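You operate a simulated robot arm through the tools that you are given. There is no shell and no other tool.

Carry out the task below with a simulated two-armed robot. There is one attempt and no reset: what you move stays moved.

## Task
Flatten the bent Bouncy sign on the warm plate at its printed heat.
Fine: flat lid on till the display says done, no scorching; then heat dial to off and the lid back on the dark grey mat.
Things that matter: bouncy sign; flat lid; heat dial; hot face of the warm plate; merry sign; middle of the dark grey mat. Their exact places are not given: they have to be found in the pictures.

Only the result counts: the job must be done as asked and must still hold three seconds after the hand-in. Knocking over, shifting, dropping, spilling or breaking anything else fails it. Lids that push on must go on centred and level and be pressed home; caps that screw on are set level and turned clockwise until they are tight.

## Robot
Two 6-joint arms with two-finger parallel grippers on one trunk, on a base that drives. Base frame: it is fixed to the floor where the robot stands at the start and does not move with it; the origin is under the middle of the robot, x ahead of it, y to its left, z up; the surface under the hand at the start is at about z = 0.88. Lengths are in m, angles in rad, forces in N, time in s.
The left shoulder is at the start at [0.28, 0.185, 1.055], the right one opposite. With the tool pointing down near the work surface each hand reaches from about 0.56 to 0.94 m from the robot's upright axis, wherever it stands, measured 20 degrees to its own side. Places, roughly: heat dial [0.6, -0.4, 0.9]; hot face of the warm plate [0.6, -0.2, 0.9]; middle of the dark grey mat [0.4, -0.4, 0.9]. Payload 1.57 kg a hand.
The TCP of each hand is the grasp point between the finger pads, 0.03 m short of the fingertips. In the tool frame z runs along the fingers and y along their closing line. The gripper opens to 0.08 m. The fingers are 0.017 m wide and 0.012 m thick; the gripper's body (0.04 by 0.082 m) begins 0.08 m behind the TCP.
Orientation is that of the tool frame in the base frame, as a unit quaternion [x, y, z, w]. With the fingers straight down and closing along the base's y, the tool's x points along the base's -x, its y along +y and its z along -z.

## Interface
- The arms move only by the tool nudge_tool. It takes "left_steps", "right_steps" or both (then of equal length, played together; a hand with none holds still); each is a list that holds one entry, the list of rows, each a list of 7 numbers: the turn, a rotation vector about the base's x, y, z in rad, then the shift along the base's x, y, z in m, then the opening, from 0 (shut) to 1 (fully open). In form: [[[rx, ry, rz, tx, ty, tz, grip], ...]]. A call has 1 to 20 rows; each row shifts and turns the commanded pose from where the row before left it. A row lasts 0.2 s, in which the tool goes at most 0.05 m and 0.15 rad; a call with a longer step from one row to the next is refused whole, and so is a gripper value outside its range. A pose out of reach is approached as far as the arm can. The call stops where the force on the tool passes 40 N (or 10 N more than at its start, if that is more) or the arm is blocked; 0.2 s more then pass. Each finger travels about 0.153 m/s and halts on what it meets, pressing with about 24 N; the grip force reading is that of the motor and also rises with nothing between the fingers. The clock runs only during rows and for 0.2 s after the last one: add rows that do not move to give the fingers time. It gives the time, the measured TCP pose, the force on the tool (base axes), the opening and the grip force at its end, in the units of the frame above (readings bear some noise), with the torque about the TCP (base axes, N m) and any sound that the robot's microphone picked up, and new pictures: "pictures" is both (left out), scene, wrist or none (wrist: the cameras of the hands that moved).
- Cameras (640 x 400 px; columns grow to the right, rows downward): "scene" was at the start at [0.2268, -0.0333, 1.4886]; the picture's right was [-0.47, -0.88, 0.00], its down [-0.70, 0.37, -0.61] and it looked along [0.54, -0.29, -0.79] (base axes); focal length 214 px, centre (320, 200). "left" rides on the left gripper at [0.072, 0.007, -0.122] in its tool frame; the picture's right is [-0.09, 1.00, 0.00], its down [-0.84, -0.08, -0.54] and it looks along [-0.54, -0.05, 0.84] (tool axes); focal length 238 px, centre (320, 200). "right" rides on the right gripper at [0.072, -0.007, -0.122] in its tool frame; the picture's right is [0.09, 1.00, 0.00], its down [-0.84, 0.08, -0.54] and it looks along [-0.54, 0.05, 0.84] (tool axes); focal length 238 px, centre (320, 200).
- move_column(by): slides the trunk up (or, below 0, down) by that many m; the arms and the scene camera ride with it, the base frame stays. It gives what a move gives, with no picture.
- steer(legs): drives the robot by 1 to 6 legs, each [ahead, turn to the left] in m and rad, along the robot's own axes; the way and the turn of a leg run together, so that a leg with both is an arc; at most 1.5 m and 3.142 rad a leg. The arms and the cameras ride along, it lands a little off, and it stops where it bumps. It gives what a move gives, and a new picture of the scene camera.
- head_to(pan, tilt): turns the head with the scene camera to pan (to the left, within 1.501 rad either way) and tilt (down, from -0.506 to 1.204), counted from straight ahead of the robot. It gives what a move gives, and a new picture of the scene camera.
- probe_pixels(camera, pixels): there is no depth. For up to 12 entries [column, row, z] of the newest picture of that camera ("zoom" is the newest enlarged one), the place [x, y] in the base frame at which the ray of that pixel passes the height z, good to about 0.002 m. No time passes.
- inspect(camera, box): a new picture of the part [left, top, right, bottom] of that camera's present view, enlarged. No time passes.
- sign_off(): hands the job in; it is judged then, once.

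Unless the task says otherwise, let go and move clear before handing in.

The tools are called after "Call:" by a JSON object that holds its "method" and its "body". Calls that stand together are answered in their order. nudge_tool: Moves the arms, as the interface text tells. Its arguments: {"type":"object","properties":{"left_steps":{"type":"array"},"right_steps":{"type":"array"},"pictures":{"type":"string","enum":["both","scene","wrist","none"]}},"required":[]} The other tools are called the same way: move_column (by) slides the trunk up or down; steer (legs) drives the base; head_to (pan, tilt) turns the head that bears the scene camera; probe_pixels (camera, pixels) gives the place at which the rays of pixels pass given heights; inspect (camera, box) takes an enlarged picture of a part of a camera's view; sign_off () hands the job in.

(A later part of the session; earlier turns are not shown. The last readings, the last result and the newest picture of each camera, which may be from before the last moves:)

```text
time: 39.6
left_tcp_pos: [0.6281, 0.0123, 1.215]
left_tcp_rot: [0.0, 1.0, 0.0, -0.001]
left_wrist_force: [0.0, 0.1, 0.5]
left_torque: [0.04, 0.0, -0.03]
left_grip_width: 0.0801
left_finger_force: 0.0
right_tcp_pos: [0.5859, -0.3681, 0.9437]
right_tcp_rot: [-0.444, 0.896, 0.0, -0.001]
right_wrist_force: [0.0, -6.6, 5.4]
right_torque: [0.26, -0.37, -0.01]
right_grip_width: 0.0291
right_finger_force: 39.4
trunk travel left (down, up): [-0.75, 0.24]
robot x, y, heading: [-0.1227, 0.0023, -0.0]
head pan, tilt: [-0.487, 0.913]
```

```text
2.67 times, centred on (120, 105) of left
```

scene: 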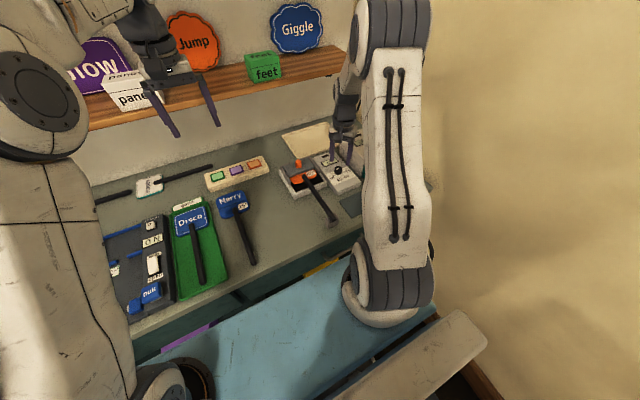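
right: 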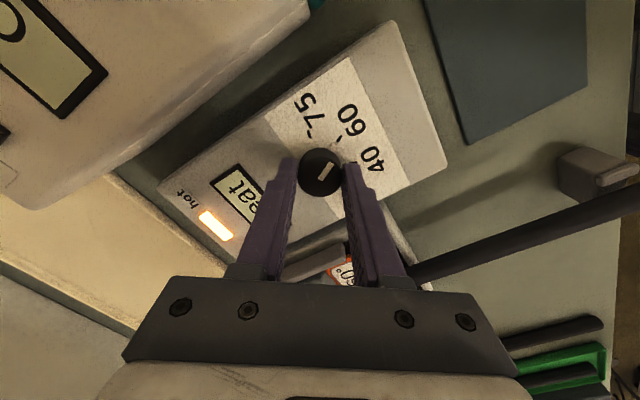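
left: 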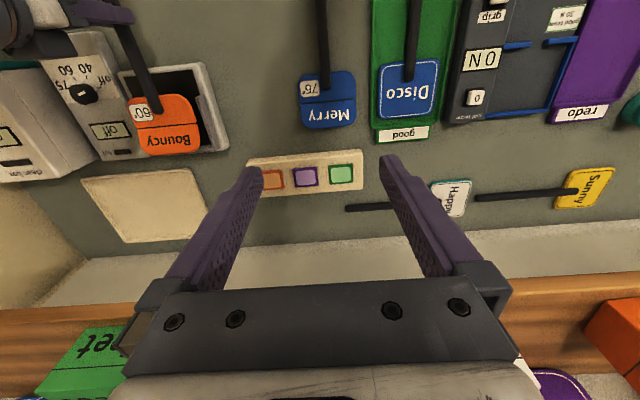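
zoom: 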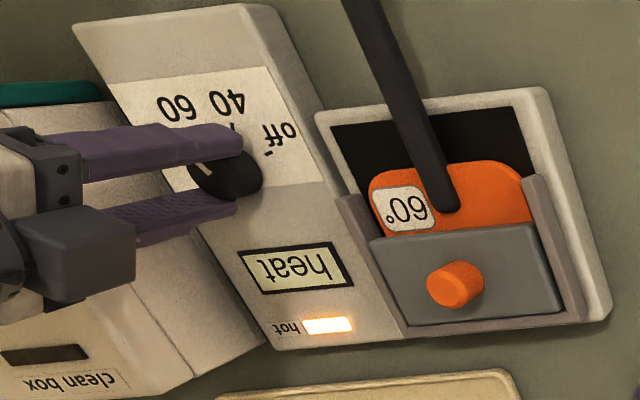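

The nub points exactly at the 60 tick; the display reads "heat". I'll hold still for 2 s and watch the display and the lid.

Call:
{"method": "nudge_tool", "body": {"right_steps": [[[0, 0, 0, 0, 0, 0, 0.2], [0, 0, 0, 0, 0, 0, 0.2], [0, 0, 0, 0, 0, 0, 0.2], [0, 0, 0, 0, 0, 0, 0.2], [0, 0, 0, 0, 0, 0, 0.2], [0, 0, 0, 0, 0, 0, 0.2], [0, 0, 0, 0, 0, 0, 0.2], [0, 0, 0, 0, 0, 0, 0.2], [0, 0, 0, 0, 0, 0, 0.2], [0, 0, 0, 0, 0, 0, 0.2]]], "pictures": "none"}}

Call:
{"method": "inspect", "body": {"camera": "left", "box": [60, 50, 240, 170]}}

```text
time: 41.8
left_tcp_pos: [0.6279, 0.0121, 1.2154]
left_tcp_rot: [0.001, 1.0, 0.0, 0.0]
left_wrist_force: [-0.5, 0.2, -0.5]
left_torque: [0.02, 0.01, -0.01]
left_grip_width: 0.0801
left_finger_force: 0.0
right_tcp_pos: [0.5863, -0.3684, 0.9447]
right_tcp_rot: [-0.443, 0.897, -0.001, -0.001]
right_wrist_force: [7.3, -6.1, 7.7]
right_torque: [-0.17, -0.29, 0.02]
right_grip_width: 0.0291
right_finger_force: 38.7
trunk travel left (down, up): [-0.75, 0.24]
robot x, y, heading: [-0.1209, 0.0004, 0.003]
head pan, tilt: [-0.487, 0.913]
```

```text
3.33 times, centred on (150, 110) of left
```

zoom: 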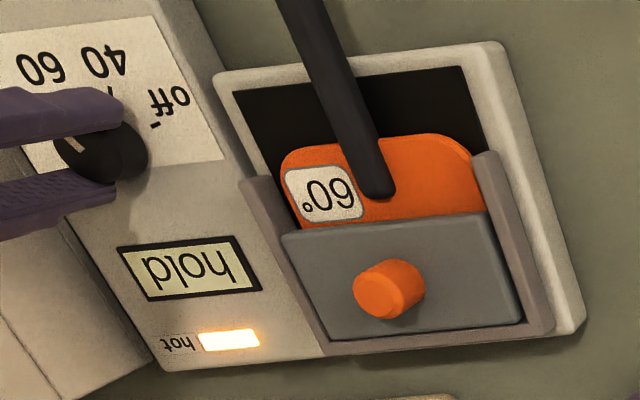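

The display now reads "hold" with the lid on. I'll keep waiting in 2 s intervals.

Call:
{"method": "nudge_tool", "body": {"right_steps": [[[0, 0, 0, 0, 0, 0, 0.2], [0, 0, 0, 0, 0, 0, 0.2], [0, 0, 0, 0, 0, 0, 0.2], [0, 0, 0, 0, 0, 0, 0.2], [0, 0, 0, 0, 0, 0, 0.2], [0, 0, 0, 0, 0, 0, 0.2], [0, 0, 0, 0, 0, 0, 0.2], [0, 0, 0, 0, 0, 0, 0.2], [0, 0, 0, 0, 0, 0, 0.2]]], "pictures": "none"}}

Call:
{"method": "inspect", "body": {"camera": "left", "box": [60, 50, 240, 170]}}

```text
time: 43.8
left_tcp_pos: [0.6282, 0.0133, 1.2158]
left_tcp_rot: [0.0, 1.0, 0.001, 0.0]
left_wrist_force: [0.0, 0.4, -0.1]
left_torque: [0.02, -0.05, 0.03]
left_grip_width: 0.0802
left_finger_force: 0.2
right_tcp_pos: [0.5855, -0.3676, 0.9455]
right_tcp_rot: [-0.444, 0.896, -0.001, -0.001]
right_wrist_force: [9.8, -5.5, 11.1]
right_torque: [-0.17, -0.34, -0.01]
right_grip_width: 0.0288
right_finger_force: 38.8
trunk travel left (down, up): [-0.75, 0.24]
robot x, y, heading: [-0.1196, 0.0005, 0.004]
head pan, tilt: [-0.487, 0.913]
```

```text
3.33 times, centred on (150, 110) of left
```

zoom: 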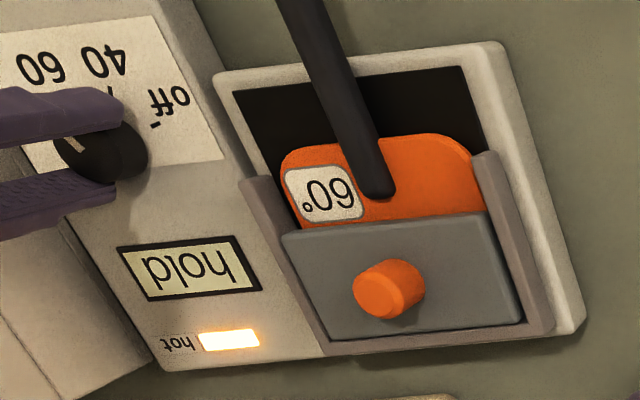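

Still "hold"; the lid is steady. I'll wait another 2 s.

Call:
{"method": "nudge_tool", "body": {"right_steps": [[[0, 0, 0, 0, 0, 0, 0.2], [0, 0, 0, 0, 0, 0, 0.2], [0, 0, 0, 0, 0, 0, 0.2], [0, 0, 0, 0, 0, 0, 0.2], [0, 0, 0, 0, 0, 0, 0.2], [0, 0, 0, 0, 0, 0, 0.2], [0, 0, 0, 0, 0, 0, 0.2], [0, 0, 0, 0, 0, 0, 0.2], [0, 0, 0, 0, 0, 0, 0.2]]], "pictures": "none"}}

Call:
{"method": "inspect", "body": {"camera": "left", "box": [60, 50, 240, 170]}}

```text
time: 45.8
left_tcp_pos: [0.6282, 0.0113, 1.2159]
left_tcp_rot: [0.0, 1.0, -0.001, 0.001]
left_wrist_force: [0.2, 0.0, 0.5]
left_torque: [0.01, 0.03, -0.02]
left_grip_width: 0.0799
left_finger_force: 0.0
right_tcp_pos: [0.587, -0.3679, 0.9438]
right_tcp_rot: [-0.445, 0.896, -0.001, -0.002]
right_wrist_force: [10.9, -3.6, 10.5]
right_torque: [-0.13, -0.37, 0.0]
right_grip_width: 0.029
right_finger_force: 38.8
trunk travel left (down, up): [-0.75, 0.24]
robot x, y, heading: [-0.1269, 0.0009, 0.001]
head pan, tilt: [-0.487, 0.913]
```

```text
3.33 times, centred on (150, 110) of left
```

zoom: 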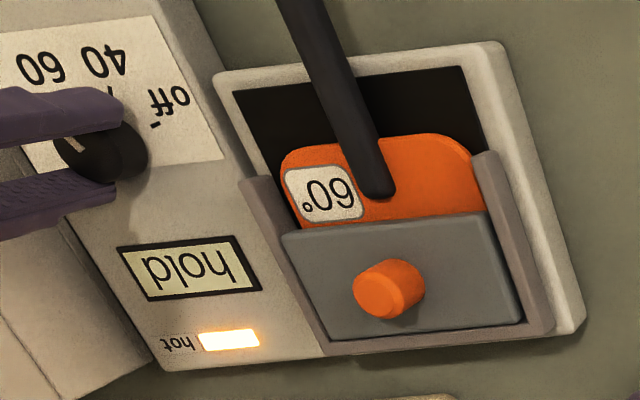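

Still "hold" with no change at the lid. I'll wait another 2 s.

Call:
{"method": "nudge_tool", "body": {"right_steps": [[[0, 0, 0, 0, 0, 0, 0.2], [0, 0, 0, 0, 0, 0, 0.2], [0, 0, 0, 0, 0, 0, 0.2], [0, 0, 0, 0, 0, 0, 0.2], [0, 0, 0, 0, 0, 0, 0.2], [0, 0, 0, 0, 0, 0, 0.2], [0, 0, 0, 0, 0, 0, 0.2], [0, 0, 0, 0, 0, 0, 0.2], [0, 0, 0, 0, 0, 0, 0.2]]], "pictures": "none"}}

Call:
{"method": "inspect", "body": {"camera": "left", "box": [60, 50, 240, 170]}}

Call:
{"method": "inspect", "body": {"camera": "scene", "box": [280, 140, 360, 210]}}

```text
time: 47.8
left_tcp_pos: [0.6283, 0.0112, 1.2156]
left_tcp_rot: [0.0, 1.0, 0.0, 0.001]
left_wrist_force: [-0.2, 0.2, 0.0]
left_torque: [0.01, 0.01, 0.0]
left_grip_width: 0.08
left_finger_force: 0.1
right_tcp_pos: [0.5872, -0.3682, 0.9435]
right_tcp_rot: [-0.443, 0.897, -0.001, -0.002]
right_wrist_force: [11.7, -3.8, 9.1]
right_torque: [-0.1, -0.35, -0.02]
right_grip_width: 0.0291
right_finger_force: 38.4
trunk travel left (down, up): [-0.75, 0.24]
robot x, y, heading: [-0.1162, -0.0023, -0.003]
head pan, tilt: [-0.487, 0.913]
```

```text
3.33 times, centred on (150, 110) of left
```

zoom: 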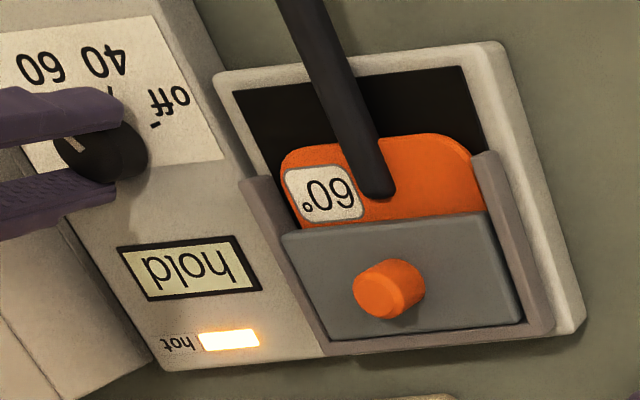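

```text
5.71 times, centred on (320, 175) of scene
```

zoom: 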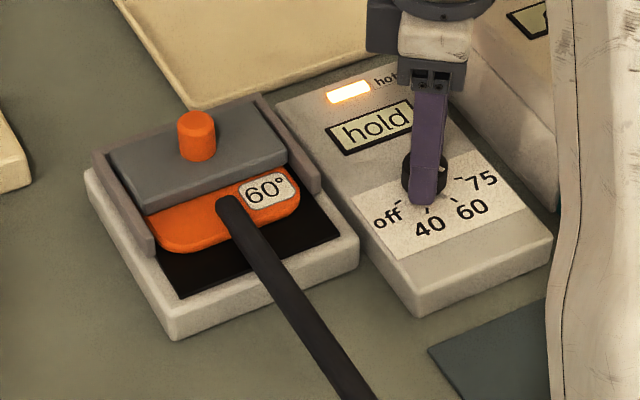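

Display still reads "hold" (scene view also shows the lid steady). I'll wait 2 s more.

Call:
{"method": "nudge_tool", "body": {"right_steps": [[[0, 0, 0, 0, 0, 0, 0.2], [0, 0, 0, 0, 0, 0, 0.2], [0, 0, 0, 0, 0, 0, 0.2], [0, 0, 0, 0, 0, 0, 0.2], [0, 0, 0, 0, 0, 0, 0.2], [0, 0, 0, 0, 0, 0, 0.2], [0, 0, 0, 0, 0, 0, 0.2], [0, 0, 0, 0, 0, 0, 0.2], [0, 0, 0, 0, 0, 0, 0.2]]], "pictures": "none"}}

Call:
{"method": "inspect", "body": {"camera": "left", "box": [60, 50, 240, 170]}}

```text
time: 49.8
left_tcp_pos: [0.6291, 0.0118, 1.2158]
left_tcp_rot: [0.0, 1.0, 0.0, 0.0]
left_wrist_force: [0.5, -0.3, 0.1]
left_torque: [0.04, -0.03, -0.03]
left_grip_width: 0.0798
left_finger_force: 0.0
right_tcp_pos: [0.5846, -0.3686, 0.9444]
right_tcp_rot: [-0.443, 0.896, -0.001, -0.001]
right_wrist_force: [11.3, -2.0, 10.0]
right_torque: [-0.1, -0.37, 0.02]
right_grip_width: 0.0293
right_finger_force: 38.4
trunk travel left (down, up): [-0.75, 0.24]
robot x, y, heading: [-0.1188, 0.0029, 0.001]
head pan, tilt: [-0.487, 0.913]
```

```text
3.33 times, centred on (150, 110) of left
```

zoom: 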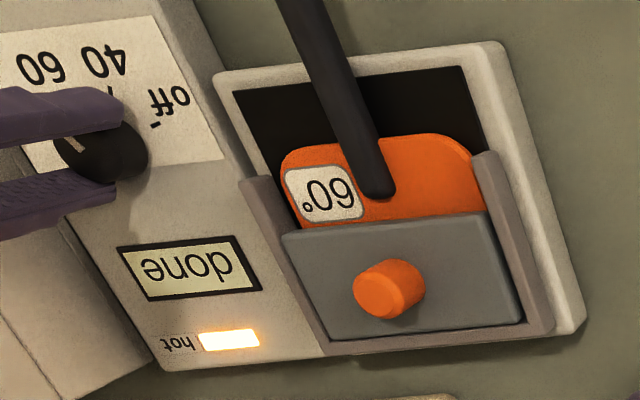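

The display says "done". I'll turn the dial straight back by -1.77 rad to off.

Call:
{"method": "nudge_tool", "body": {"right_steps": [[[0, 0, -0.14, 0, 0, 0, 0.2], [0, 0, -0.15, 0, 0, 0, 0.2], [0, 0, -0.15, 0, 0, 0, 0.2], [0, 0, -0.15, 0, 0, 0, 0.2], [0, 0, -0.15, 0, 0, 0, 0.2], [0, 0, -0.15, 0.0005, 0.0003, 0, 0.2], [0, 0, -0.15, 0.0005, 0.0003, 0, 0.2], [0, 0, -0.15, 0, 0, 0, 0.2], [0, 0, -0.15, 0, 0, 0, 0.2], [0, 0, -0.15, 0, 0, 0, 0.2], [0, 0, -0.15, 0, 0, 0, 0.2], [0, 0, -0.13, 0, 0, 0, 0.2], [0, 0, 0, 0, 0, 0, 0.2]]], "pictures": "wrist"}}

Call:
{"method": "inspect", "body": {"camera": "right", "box": [200, 60, 440, 260]}}

Call:
{"method": "inspect", "body": {"camera": "left", "box": [0, 30, 240, 180]}}

```text
time: 52.6
left_tcp_pos: [0.6284, 0.0119, 1.2156]
left_tcp_rot: [0.0, 1.0, 0.001, 0.0]
left_wrist_force: [0.1, -0.5, 0.5]
left_torque: [-0.01, 0.01, -0.01]
left_grip_width: 0.0799
left_finger_force: 0.1
right_tcp_pos: [0.5869, -0.3666, 0.9446]
right_tcp_rot: [0.413, 0.911, 0.0, -0.002]
right_wrist_force: [-2.7, -1.8, 8.8]
right_torque: [-0.17, 0.12, 0.69]
right_grip_width: 0.0293
right_finger_force: 39.3
trunk travel left (down, up): [-0.75, 0.24]
robot x, y, heading: [-0.1188, 0.0016, -0.003]
head pan, tilt: [-0.487, 0.913]
```

right: 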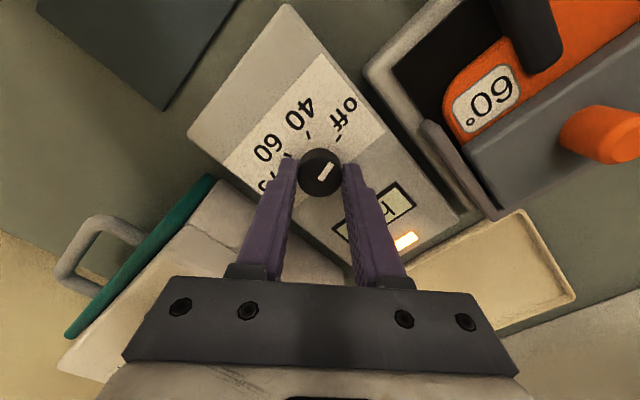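

```text
2.00 times, centred on (320, 160) of right
```

zoom: 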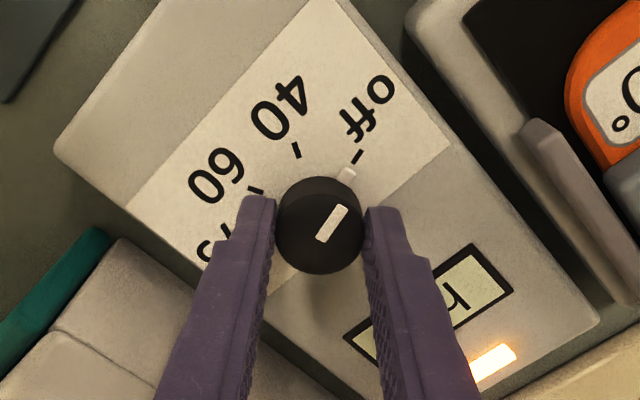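

```text
2.67 times, centred on (120, 105) of left
```

zoom: 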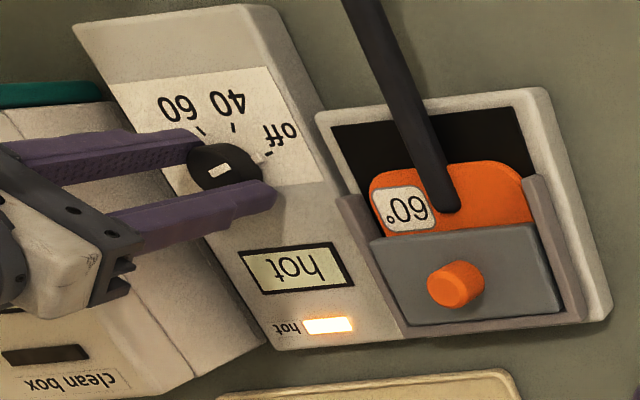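

The dial nub is back at off; the display shows "hot" while the plate cools. I'll release the dial, rise clear, and turn the hand back on the way to the lid's knob.

Call:
{"method": "nudge_tool", "body": {"right_steps": [[[0, 0, 0, 0, 0, 0, 0.4], [0, 0, 0, 0, 0, 0, 0.6], [0, 0, 0, 0, 0, 0, 0.6], [0, 0, 0, 0, 0, 0.02, 0.6], [0, 0, 0, 0, 0, 0.04, 0.6], [0, 0, 0, 0, 0, 0.02, 0.6], [0, 0, 0, 0, 0, 0, 0.6]]], "pictures": "both"}}

Call:
{"method": "inspect", "body": {"camera": "left", "box": [0, 30, 240, 180]}}

Call:
{"method": "inspect", "body": {"camera": "scene", "box": [270, 130, 380, 220]}}

```text
time: 54.2
left_tcp_pos: [0.6275, 0.0118, 1.2155]
left_tcp_rot: [0.0, 1.0, 0.0, 0.0]
left_wrist_force: [0.6, -0.2, 0.9]
left_torque: [0.02, -0.01, 0.01]
left_grip_width: 0.08
left_finger_force: 0.0
right_tcp_pos: [0.5879, -0.3686, 1.024]
right_tcp_rot: [0.412, 0.911, 0.001, -0.001]
right_wrist_force: [-1.0, 0.5, -0.4]
right_torque: [0.05, 0.01, -0.01]
right_grip_width: 0.048
right_finger_force: 0.1
trunk travel left (down, up): [-0.75, 0.24]
robot x, y, heading: [-0.1219, -0.0031, 0.003]
head pan, tilt: [-0.487, 0.913]
```

scene: 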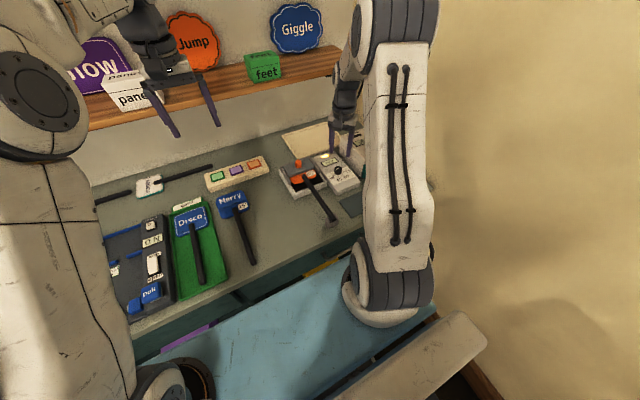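
right: 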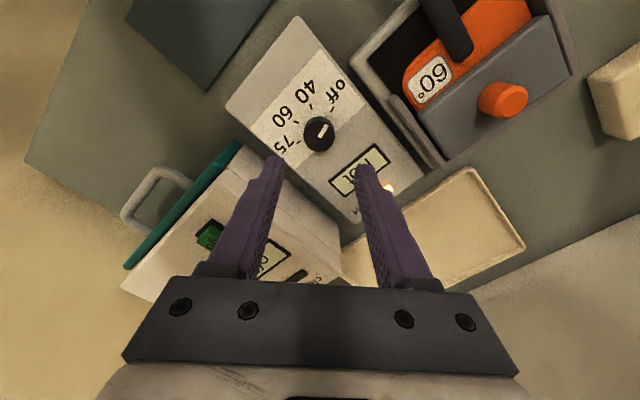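

```text
2.67 times, centred on (120, 105) of left
```

zoom: 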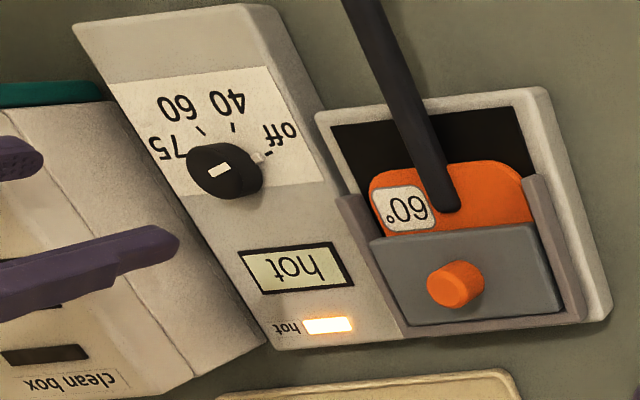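

```text
4.44 times, centred on (325, 175) of scene
```

zoom: 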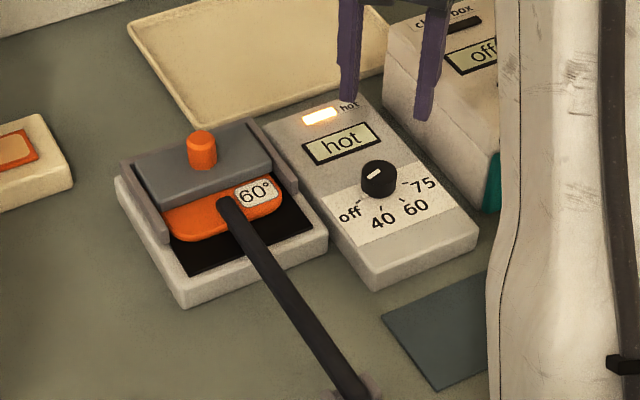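

The dial reads off with the pointer on the off tick. I'll move the right hand back over the lid's knob while un-rotating the wrist.

Call:
{"method": "nudge_tool", "body": {"right_steps": [[[0, 0, 0.1417, 0.0112, 0.0215, 0, 0.6], [0, 0, 0.1417, 0.0112, 0.0215, 0, 0.6], [0, 0, 0.1417, 0.0112, 0.0215, 0, 0.6], [0, 0, 0.1417, 0.0112, 0.0215, 0, 0.6], [0, 0, 0.1417, 0.0112, 0.0215, 0, 0.6], [0, 0, 0.1415, 0.0112, 0.0215, 0, 0.6], [0, 0, 0, 0, 0, 0, 0.6]]], "pictures": "both"}}

Call:
{"method": "inspect", "body": {"camera": "right", "box": [220, 40, 420, 230]}}

Call:
{"method": "inspect", "body": {"camera": "left", "box": [60, 50, 240, 170]}}

```text
time: 55.8
left_tcp_pos: [0.628, 0.013, 1.2162]
left_tcp_rot: [0.0, 1.0, 0.0, 0.0]
left_wrist_force: [-0.2, 0.0, 0.9]
left_torque: [-0.02, -0.05, 0.0]
left_grip_width: 0.0802
left_finger_force: 0.0
right_tcp_pos: [0.6548, -0.2371, 1.0241]
right_tcp_rot: [-0.001, 1.0, 0.001, -0.002]
right_wrist_force: [-0.7, 0.2, -0.2]
right_torque: [-0.02, 0.04, 0.0]
right_grip_width: 0.0479
right_finger_force: 0.0
trunk travel left (down, up): [-0.75, 0.24]
robot x, y, heading: [-0.1242, 0.0001, -0.002]
head pan, tilt: [-0.487, 0.913]
```

scene: 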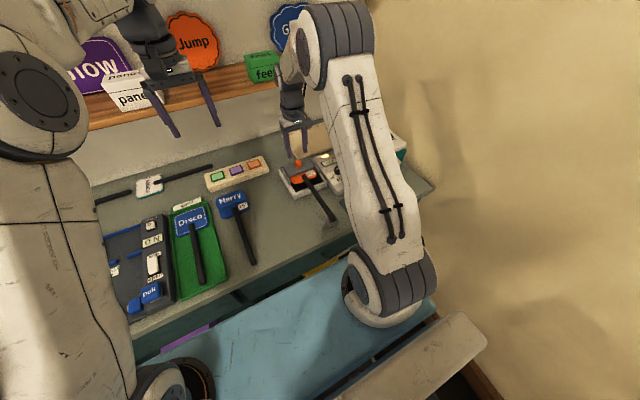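
right: 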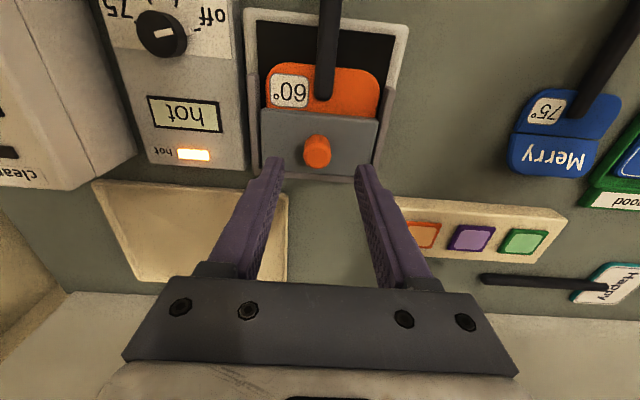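

```text
2.11 times, centred on (320, 135) of right
```

zoom: 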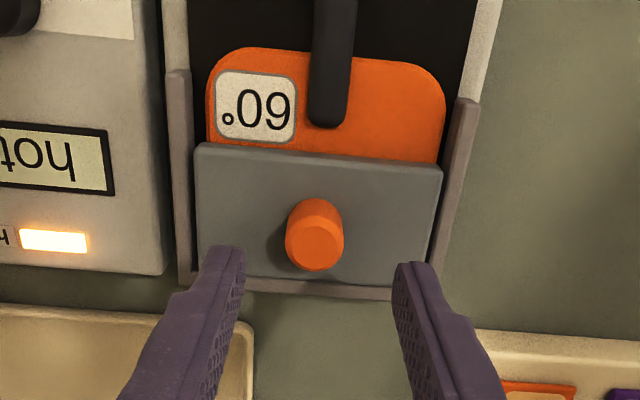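

```text
3.33 times, centred on (150, 110) of left
```

zoom: 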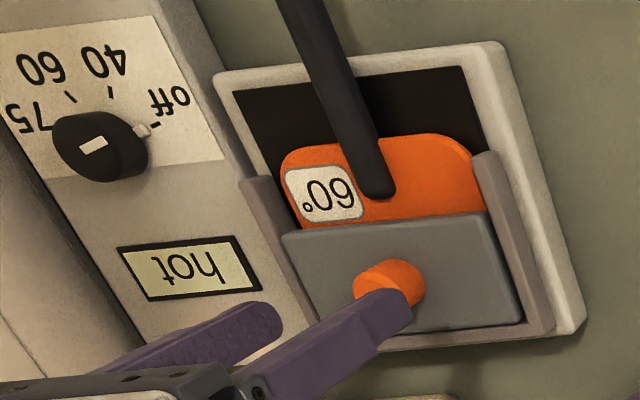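

The knob shows at (318,156) in the wrist view. I'll triangulate it with the left view to get its place and height.

Call:
{"method": "probe_pixels", "body": {"camera": "right", "pixels": [[317.6, 156.3, 0.94], [317.6, 156.3, 0.95], [317.6, 156.3, 0.96], [260, 108, 0.925], [377, 114.5, 0.925], [372, 172, 0.93]]}}

Call:
{"method": "probe_pixels", "body": {"camera": "left", "pixels": [[169.3, 138, 0.94], [169.3, 138, 0.95], [169.3, 138, 0.96]]}}

```text
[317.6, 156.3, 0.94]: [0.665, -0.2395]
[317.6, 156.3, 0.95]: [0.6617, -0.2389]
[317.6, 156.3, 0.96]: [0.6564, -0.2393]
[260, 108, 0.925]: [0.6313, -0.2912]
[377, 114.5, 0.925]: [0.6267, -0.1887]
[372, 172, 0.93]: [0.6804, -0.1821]
```

```text
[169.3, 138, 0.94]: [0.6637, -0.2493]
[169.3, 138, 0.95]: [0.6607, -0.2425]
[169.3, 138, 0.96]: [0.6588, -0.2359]
```

The knob is at about (0.659, -0.239) with its top near z 0.953, consistent with a flat lid. I'll align and descend to TCP z ≈ 0.960.

Call:
{"method": "nudge_tool", "body": {"right_steps": [[[0, 0, 0, 0.003, -0.0015, -0.02, 0.6], [0, 0, 0, 0, 0, -0.025, 0.6], [0, 0, 0, 0, 0, -0.012, 0.6], [0, 0, 0, 0, 0, -0.006, 0.6], [0, 0, 0, 0, 0, 0, 0.6]]], "pictures": "wrist"}}

Call:
{"method": "inspect", "body": {"camera": "right", "box": [210, 40, 430, 240]}}

Call:
{"method": "inspect", "body": {"camera": "scene", "box": [280, 140, 350, 200]}}

```text
time: 57.0
left_tcp_pos: [0.6264, 0.0142, 1.2173]
left_tcp_rot: [0.0, 1.0, 0.0, 0.0]
left_wrist_force: [0.6, -0.9, -0.1]
left_torque: [-0.01, 0.04, 0.03]
left_grip_width: 0.0798
left_finger_force: 0.1
right_tcp_pos: [0.6569, -0.2396, 0.9651]
right_tcp_rot: [0.0, 1.0, 0.001, 0.001]
right_wrist_force: [-7.2, 1.2, 35.7]
right_torque: [-0.04, 0.46, -0.03]
right_grip_width: 0.0481
right_finger_force: 0.2
trunk travel left (down, up): [-0.75, 0.24]
robot x, y, heading: [-0.1229, -0.0008, 0.004]
head pan, tilt: [-0.487, 0.913]
```

right: 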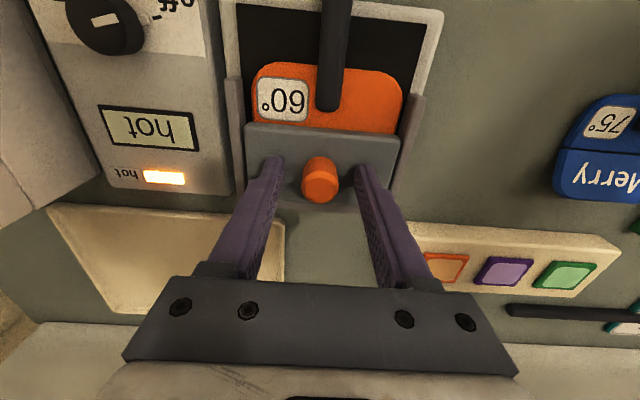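

```text
2.00 times, centred on (320, 140) of right
```

zoom: 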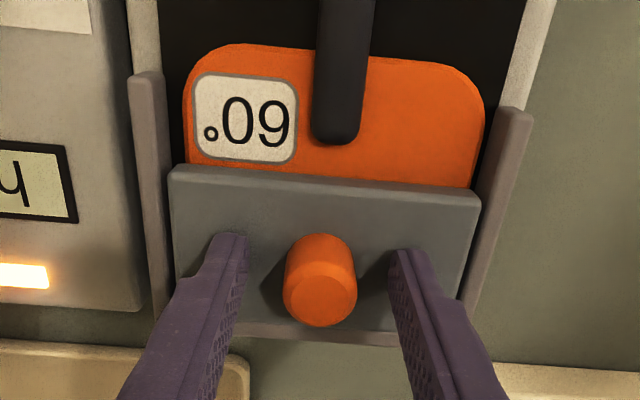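

```text
6.67 times, centred on (315, 170) of scene
```

zoom: 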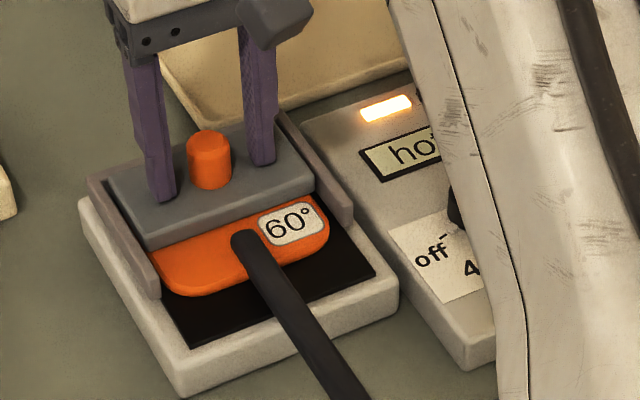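

The fingertips already touch the lid's top at TCP z = 0.965 (36 N down), so I'll rise 6 mm to unload and then close on the knob, which is centred at column 320.

Call:
{"method": "nudge_tool", "body": {"right_steps": [[[0, 0, 0, 0, 0, 0.004, 0.6], [0, 0, 0, 0, 0, 0.002, 0.6], [0, 0, 0, 0, 0, 0, 0.4], [0, 0, 0, 0, 0, 0, 0.2], [0, 0, 0, 0, 0, 0, 0.0], [0, 0, 0, 0, 0, 0, 0.0], [0, 0, 0, 0, 0, 0, 0.0]]], "pictures": "wrist"}}

Call:
{"method": "inspect", "body": {"camera": "right", "box": [210, 40, 430, 240]}}

Call:
{"method": "inspect", "body": {"camera": "left", "box": [60, 50, 240, 170]}}

```text
time: 58.6
left_tcp_pos: [0.6286, 0.0116, 1.2144]
left_tcp_rot: [0.0, 1.0, 0.0, 0.0]
left_wrist_force: [-0.1, -0.2, 0.0]
left_torque: [0.03, 0.03, -0.01]
left_grip_width: 0.08
left_finger_force: 0.1
right_tcp_pos: [0.6556, -0.2404, 0.9675]
right_tcp_rot: [-0.001, 1.0, 0.001, -0.003]
right_wrist_force: [-2.6, 0.2, -1.3]
right_torque: [0.05, 0.1, -0.09]
right_grip_width: 0.0229
right_finger_force: 23.6
trunk travel left (down, up): [-0.75, 0.24]
robot x, y, heading: [-0.1195, 0.0015, -0.005]
head pan, tilt: [-0.487, 0.913]
```

right: 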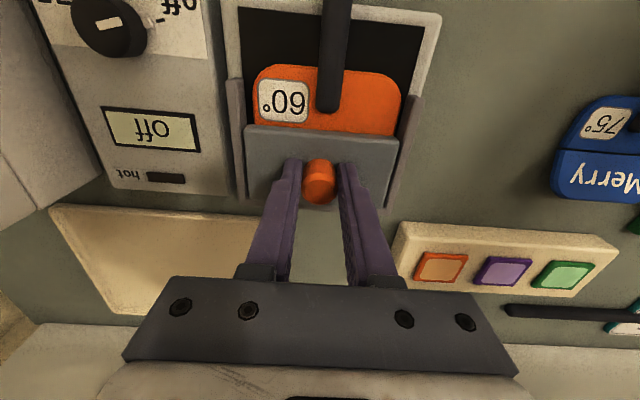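

```text
2.00 times, centred on (320, 140) of right
```

zoom: 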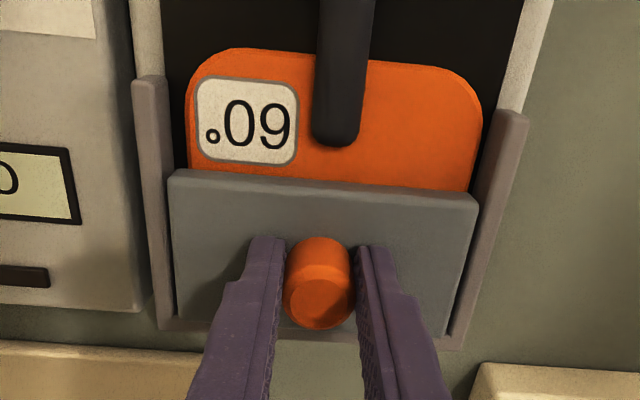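

```text
3.33 times, centred on (150, 110) of left
```

zoom: 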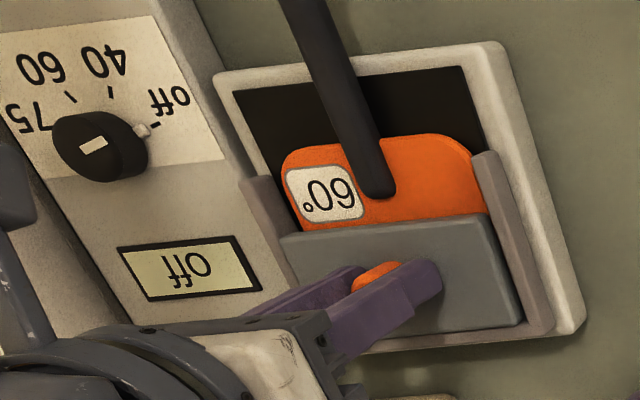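

The display now shows "off" with the hot lamp out, and the knob is gripped. I'll lift the lid straight up and look at the sign.

Call:
{"method": "nudge_tool", "body": {"right_steps": [[[0, 0, 0, 0, 0, 0.005, 0], [0, 0, 0, 0, 0, 0.015, 0], [0, 0, 0, 0, 0, 0.03, 0], [0, 0, 0, 0, 0, 0, 0]]], "pictures": "both"}}

Call:
{"method": "inspect", "body": {"camera": "left", "box": [60, 50, 240, 170]}}

Call:
{"method": "inspect", "body": {"camera": "scene", "box": [270, 140, 350, 210]}}

Call:
{"method": "inspect", "body": {"camera": "right", "box": [210, 40, 430, 240]}}

```text
time: 59.6
left_tcp_pos: [0.6275, 0.0129, 1.2146]
left_tcp_rot: [0.001, 1.0, 0.0, -0.001]
left_wrist_force: [-0.3, -0.7, 0.2]
left_torque: [0.02, 0.0, 0.02]
left_grip_width: 0.0804
left_finger_force: 0.0
right_tcp_pos: [0.6568, -0.24, 1.0169]
right_tcp_rot: [0.0, 1.0, 0.0, -0.002]
right_wrist_force: [-0.3, -0.1, -3.3]
right_torque: [-0.02, 0.02, 0.0]
right_grip_width: 0.023
right_finger_force: 24.2
trunk travel left (down, up): [-0.75, 0.24]
robot x, y, heading: [-0.1216, -0.0022, -0.001]
head pan, tilt: [-0.487, 0.913]
```

scene: 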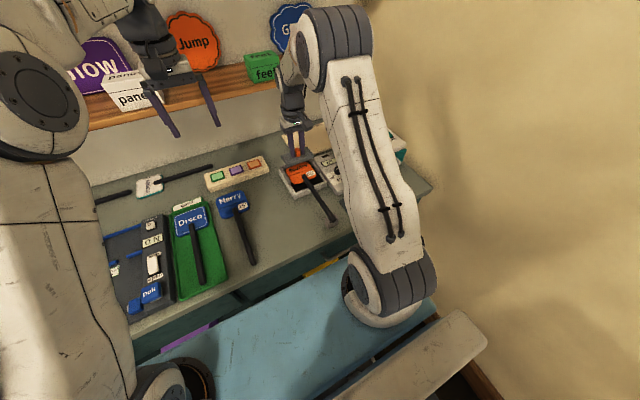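
right: 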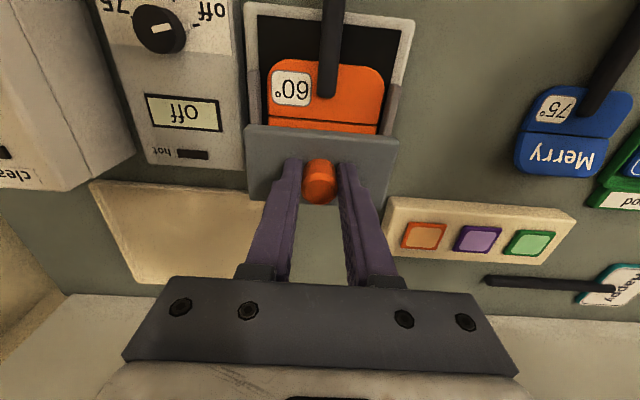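

```text
3.33 times, centred on (150, 110) of left
```

zoom: 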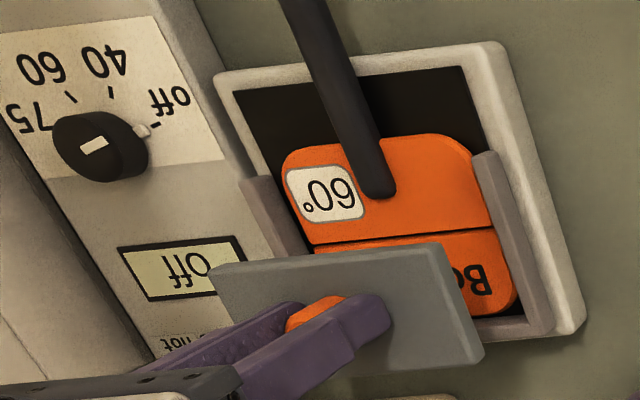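

```text
5.71 times, centred on (310, 175) of scene
```

zoom: 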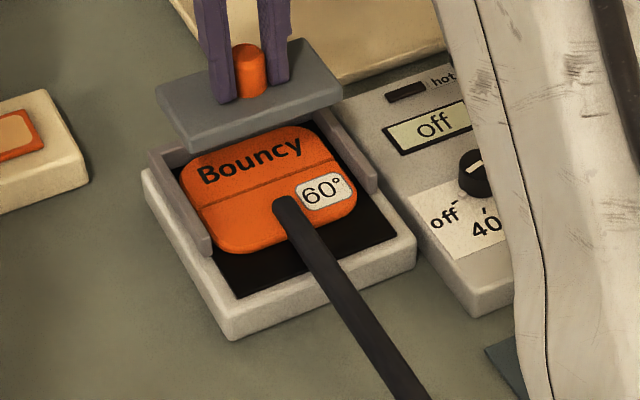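

```text
2.00 times, centred on (320, 140) of right
```

zoom: 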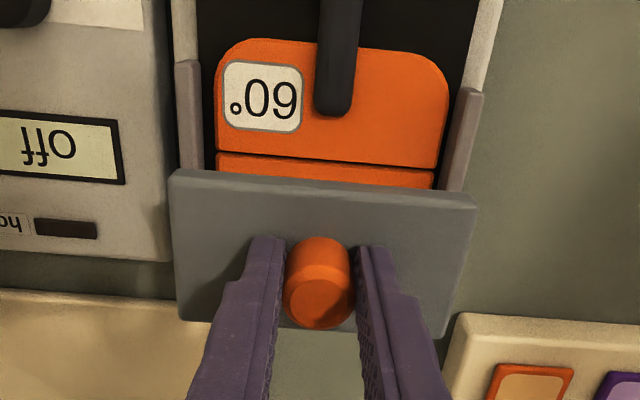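

The lid is up and the sign stays in place. I'll carry the lid back over the dark grey mat at (0.4415, -0.370).

Call:
{"method": "nudge_tool", "body": {"right_steps": [[[0, 0, 0, -0.02, -0.012, 0.01, 0], [0, 0, 0, -0.035, -0.0211, 0, 0], [0, 0, 0, -0.04, -0.0241, 0, 0], [0, 0, 0, -0.04, -0.0241, 0, 0], [0, 0, 0, -0.04, -0.0241, 0, 0], [0, 0, 0, -0.025, -0.0151, 0, 0], [0, 0, 0, -0.0155, -0.0095, 0, 0], [0, 0, 0, 0, 0, 0, 0]]], "pictures": "both"}}

Call:
{"method": "inspect", "body": {"camera": "right", "box": [200, 40, 440, 240]}}

Call:
{"method": "inspect", "body": {"camera": "left", "box": [60, 50, 240, 170]}}

Call:
{"method": "inspect", "body": {"camera": "scene", "box": [270, 130, 380, 230]}}

```text
time: 61.4
left_tcp_pos: [0.6285, 0.0127, 1.2157]
left_tcp_rot: [0.0, 1.0, 0.0, 0.0]
left_wrist_force: [0.3, -1.5, 0.2]
left_torque: [0.02, 0.01, -0.01]
left_grip_width: 0.08
left_finger_force: 0.1
right_tcp_pos: [0.4409, -0.3696, 1.027]
right_tcp_rot: [0.0, 1.0, 0.0, -0.001]
right_wrist_force: [-0.4, -0.9, -2.7]
right_torque: [-0.01, 0.03, 0.04]
right_grip_width: 0.0233
right_finger_force: 23.7
trunk travel left (down, up): [-0.75, 0.24]
robot x, y, heading: [-0.1203, -0.0004, 0.001]
head pan, tilt: [-0.487, 0.913]
```

scene: 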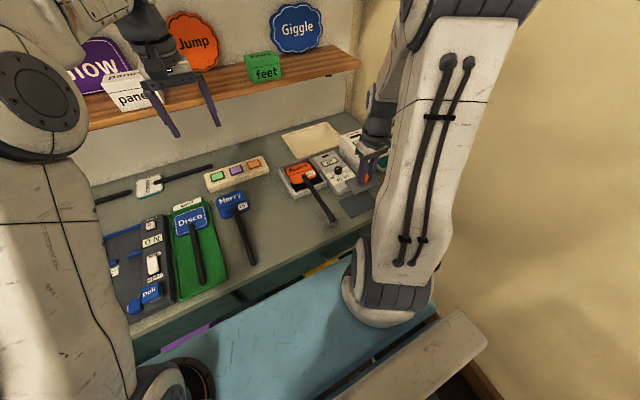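
right: 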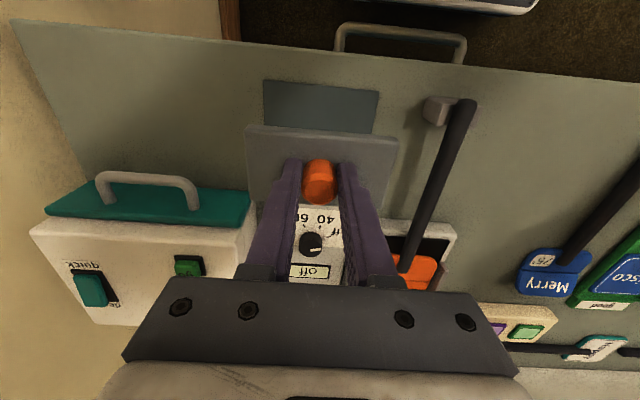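

```text
2.00 times, centred on (320, 140) of right
```

zoom: 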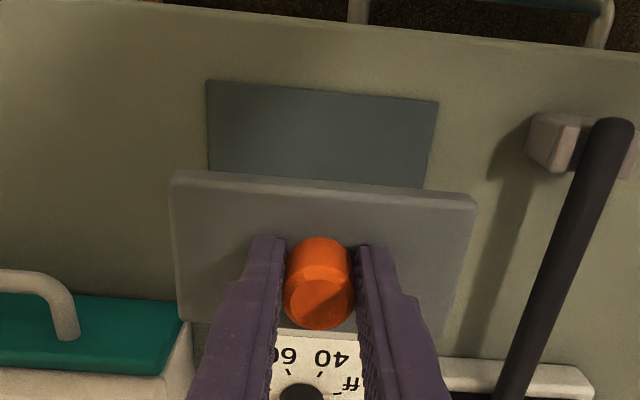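

```text
3.33 times, centred on (150, 110) of left
```

zoom: 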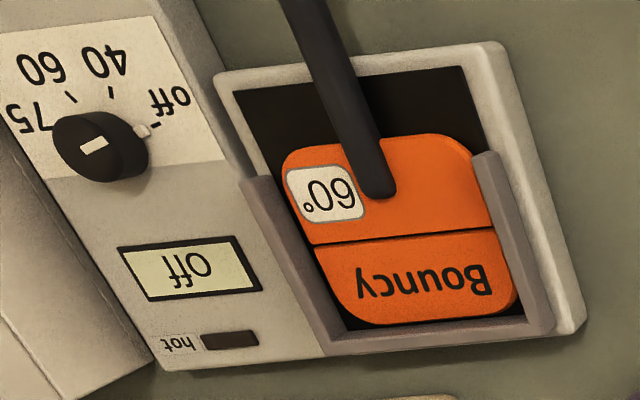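

```text
4.00 times, centred on (325, 180) of scene
```

zoom: 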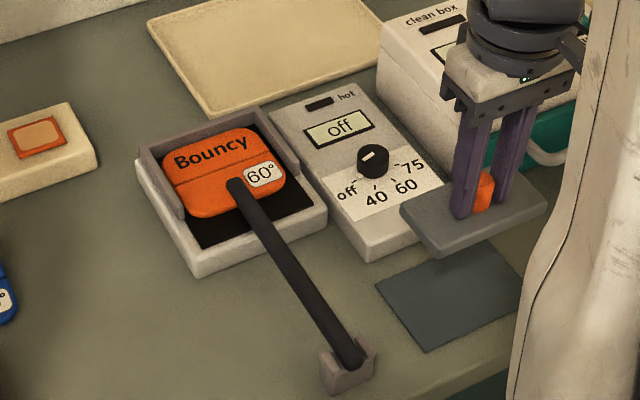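

The sign's far half now lies visibly flatter, with the black plate showing beyond it, and the lid is above the mat. I'll lower it towards the mat.

Call:
{"method": "nudge_tool", "body": {"right_steps": [[[0, 0, 0, 0, 0, -0.03, 0], [0, 0, 0, 0, 0, -0.03, 0], [0, 0, 0, 0, 0, -0.02, 0], [0, 0, 0, 0, 0, -0.008, 0], [0, 0, 0, 0, 0, 0, 0]]], "pictures": "both"}}

Call:
{"method": "inspect", "body": {"camera": "right", "box": [200, 40, 440, 240]}}

Call:
{"method": "inspect", "body": {"camera": "scene", "box": [310, 160, 390, 230]}}

```text
time: 62.6
left_tcp_pos: [0.6287, 0.0128, 1.2159]
left_tcp_rot: [0.0, 1.0, 0.0, 0.001]
left_wrist_force: [0.0, 0.1, -0.3]
left_torque: [-0.03, -0.04, 0.02]
left_grip_width: 0.0798
left_finger_force: 0.0
right_tcp_pos: [0.443, -0.3688, 0.9396]
right_tcp_rot: [0.0, 1.0, 0.0, -0.002]
right_wrist_force: [0.0, -1.5, -3.3]
right_torque: [0.02, 0.01, 0.02]
right_grip_width: 0.0233
right_finger_force: 23.6
trunk travel left (down, up): [-0.75, 0.24]
robot x, y, heading: [-0.1215, -0.0009, 0.006]
head pan, tilt: [-0.487, 0.913]
```

scene: 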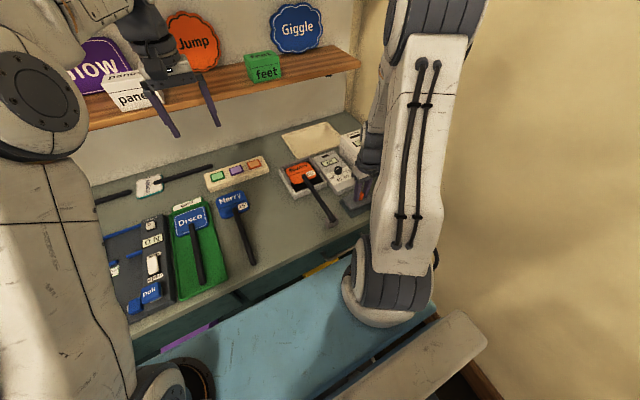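
right: 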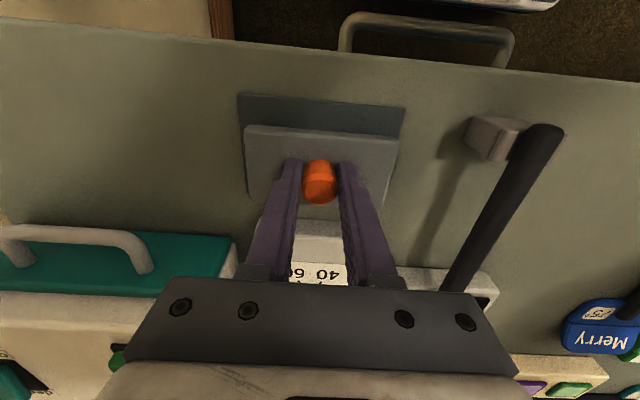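

```text
2.00 times, centred on (320, 140) of right
```

zoom: 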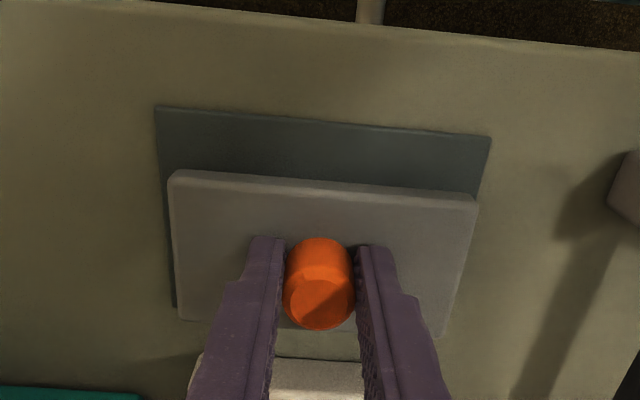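

```text
5.71 times, centred on (350, 195) of scene
```

zoom: 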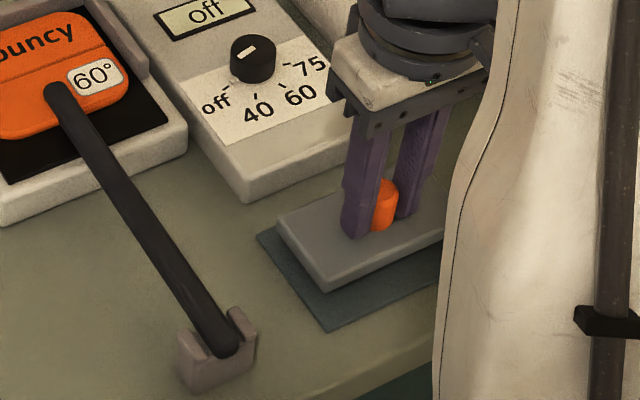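

The lid hovers about 1 cm over the mat, nicely aligned. I'll lower in 2 mm steps until it touches.

Call:
{"method": "nudge_tool", "body": {"right_steps": [[[0, 0, 0, -0.001, -0.001, -0.003, 0], [0, 0, 0, 0, 0, -0.003, 0], [0, 0, 0, 0, 0, -0.002, 0], [0, 0, 0, 0, 0, -0.001, 0], [0, 0, 0, 0, 0, 0, 0]]], "pictures": "wrist"}}

Call:
{"method": "inspect", "body": {"camera": "right", "box": [200, 40, 440, 240]}}

Call:
{"method": "inspect", "body": {"camera": "scene", "box": [310, 160, 390, 230]}}

```text
time: 63.8
left_tcp_pos: [0.6284, 0.0116, 1.2146]
left_tcp_rot: [0.0, 1.0, 0.0, 0.0]
left_wrist_force: [0.2, 0.1, 0.3]
left_torque: [0.03, 0.02, 0.01]
left_grip_width: 0.0798
left_finger_force: 0.0
right_tcp_pos: [0.4397, -0.3716, 0.9301]
right_tcp_rot: [0.0, 1.0, 0.001, -0.001]
right_wrist_force: [-0.7, 0.5, -3.3]
right_torque: [0.0, 0.0, -0.01]
right_grip_width: 0.0229
right_finger_force: 23.6
trunk travel left (down, up): [-0.75, 0.24]
robot x, y, heading: [-0.119, -0.001, -0.004]
head pan, tilt: [-0.487, 0.913]
```

right: 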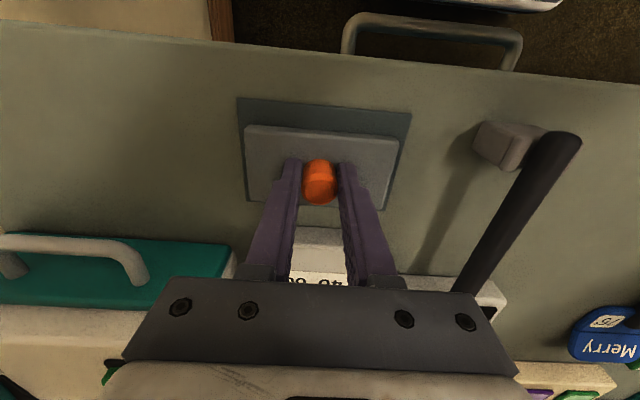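

```text
2.00 times, centred on (320, 140) of right
```

zoom: 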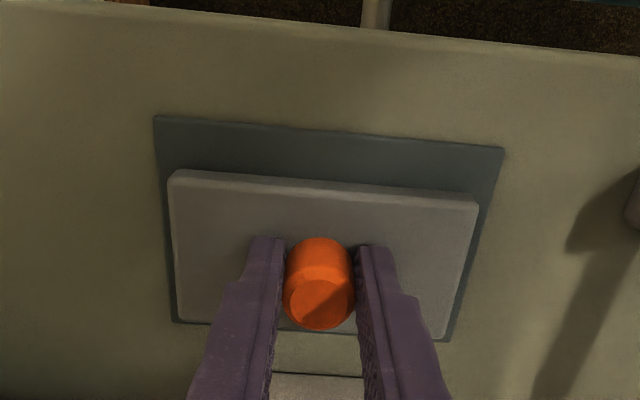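

```text
5.71 times, centred on (350, 195) of scene
```

zoom: 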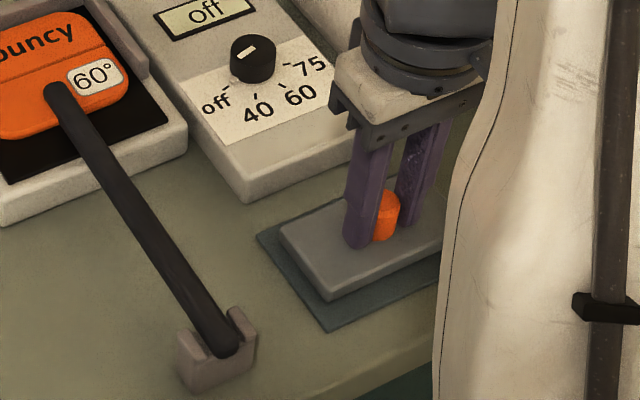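

No contact yet, and the knob sits about 3 mm further forward in the fingers than before, so the lid is slightly too far in +x. I'll shift -3 mm and lower to contact.

Call:
{"method": "nudge_tool", "body": {"right_steps": [[[0, 0, 0, -0.003, 0, 0, 0], [0, 0, 0, 0, 0, -0.001, 0], [0, 0, 0, 0, 0, -0.001, 0], [0, 0, 0, 0, 0, 0, 0]]], "pictures": "wrist"}}

Call:
{"method": "inspect", "body": {"camera": "right", "box": [200, 40, 440, 240]}}

```text
time: 64.8
left_tcp_pos: [0.6288, 0.0128, 1.2147]
left_tcp_rot: [0.0, 1.0, 0.0, -0.001]
left_wrist_force: [0.1, 0.6, 0.0]
left_torque: [-0.03, 0.0, 0.0]
left_grip_width: 0.0804
left_finger_force: 0.1
right_tcp_pos: [0.4376, -0.3717, 0.9282]
right_tcp_rot: [0.001, 1.0, 0.001, -0.003]
right_wrist_force: [-1.4, -1.2, 0.4]
right_torque: [-0.02, -0.09, -0.02]
right_grip_width: 0.023
right_finger_force: 23.7
trunk travel left (down, up): [-0.75, 0.24]
robot x, y, heading: [-0.1186, -0.0018, -0.002]
head pan, tilt: [-0.487, 0.913]
```

right: 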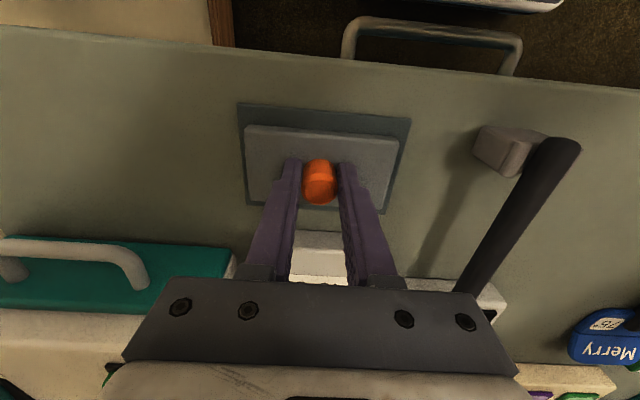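

```text
2.00 times, centred on (320, 140) of right
```

zoom: 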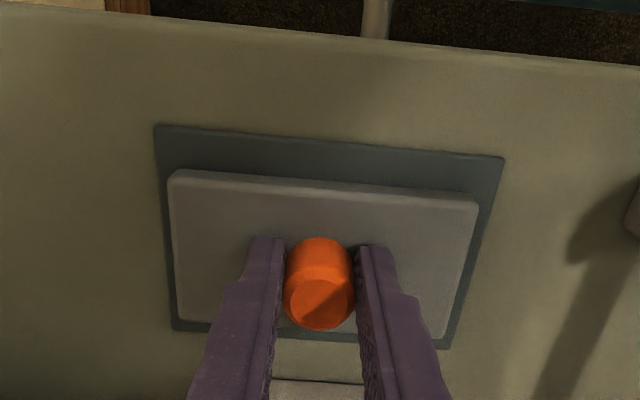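

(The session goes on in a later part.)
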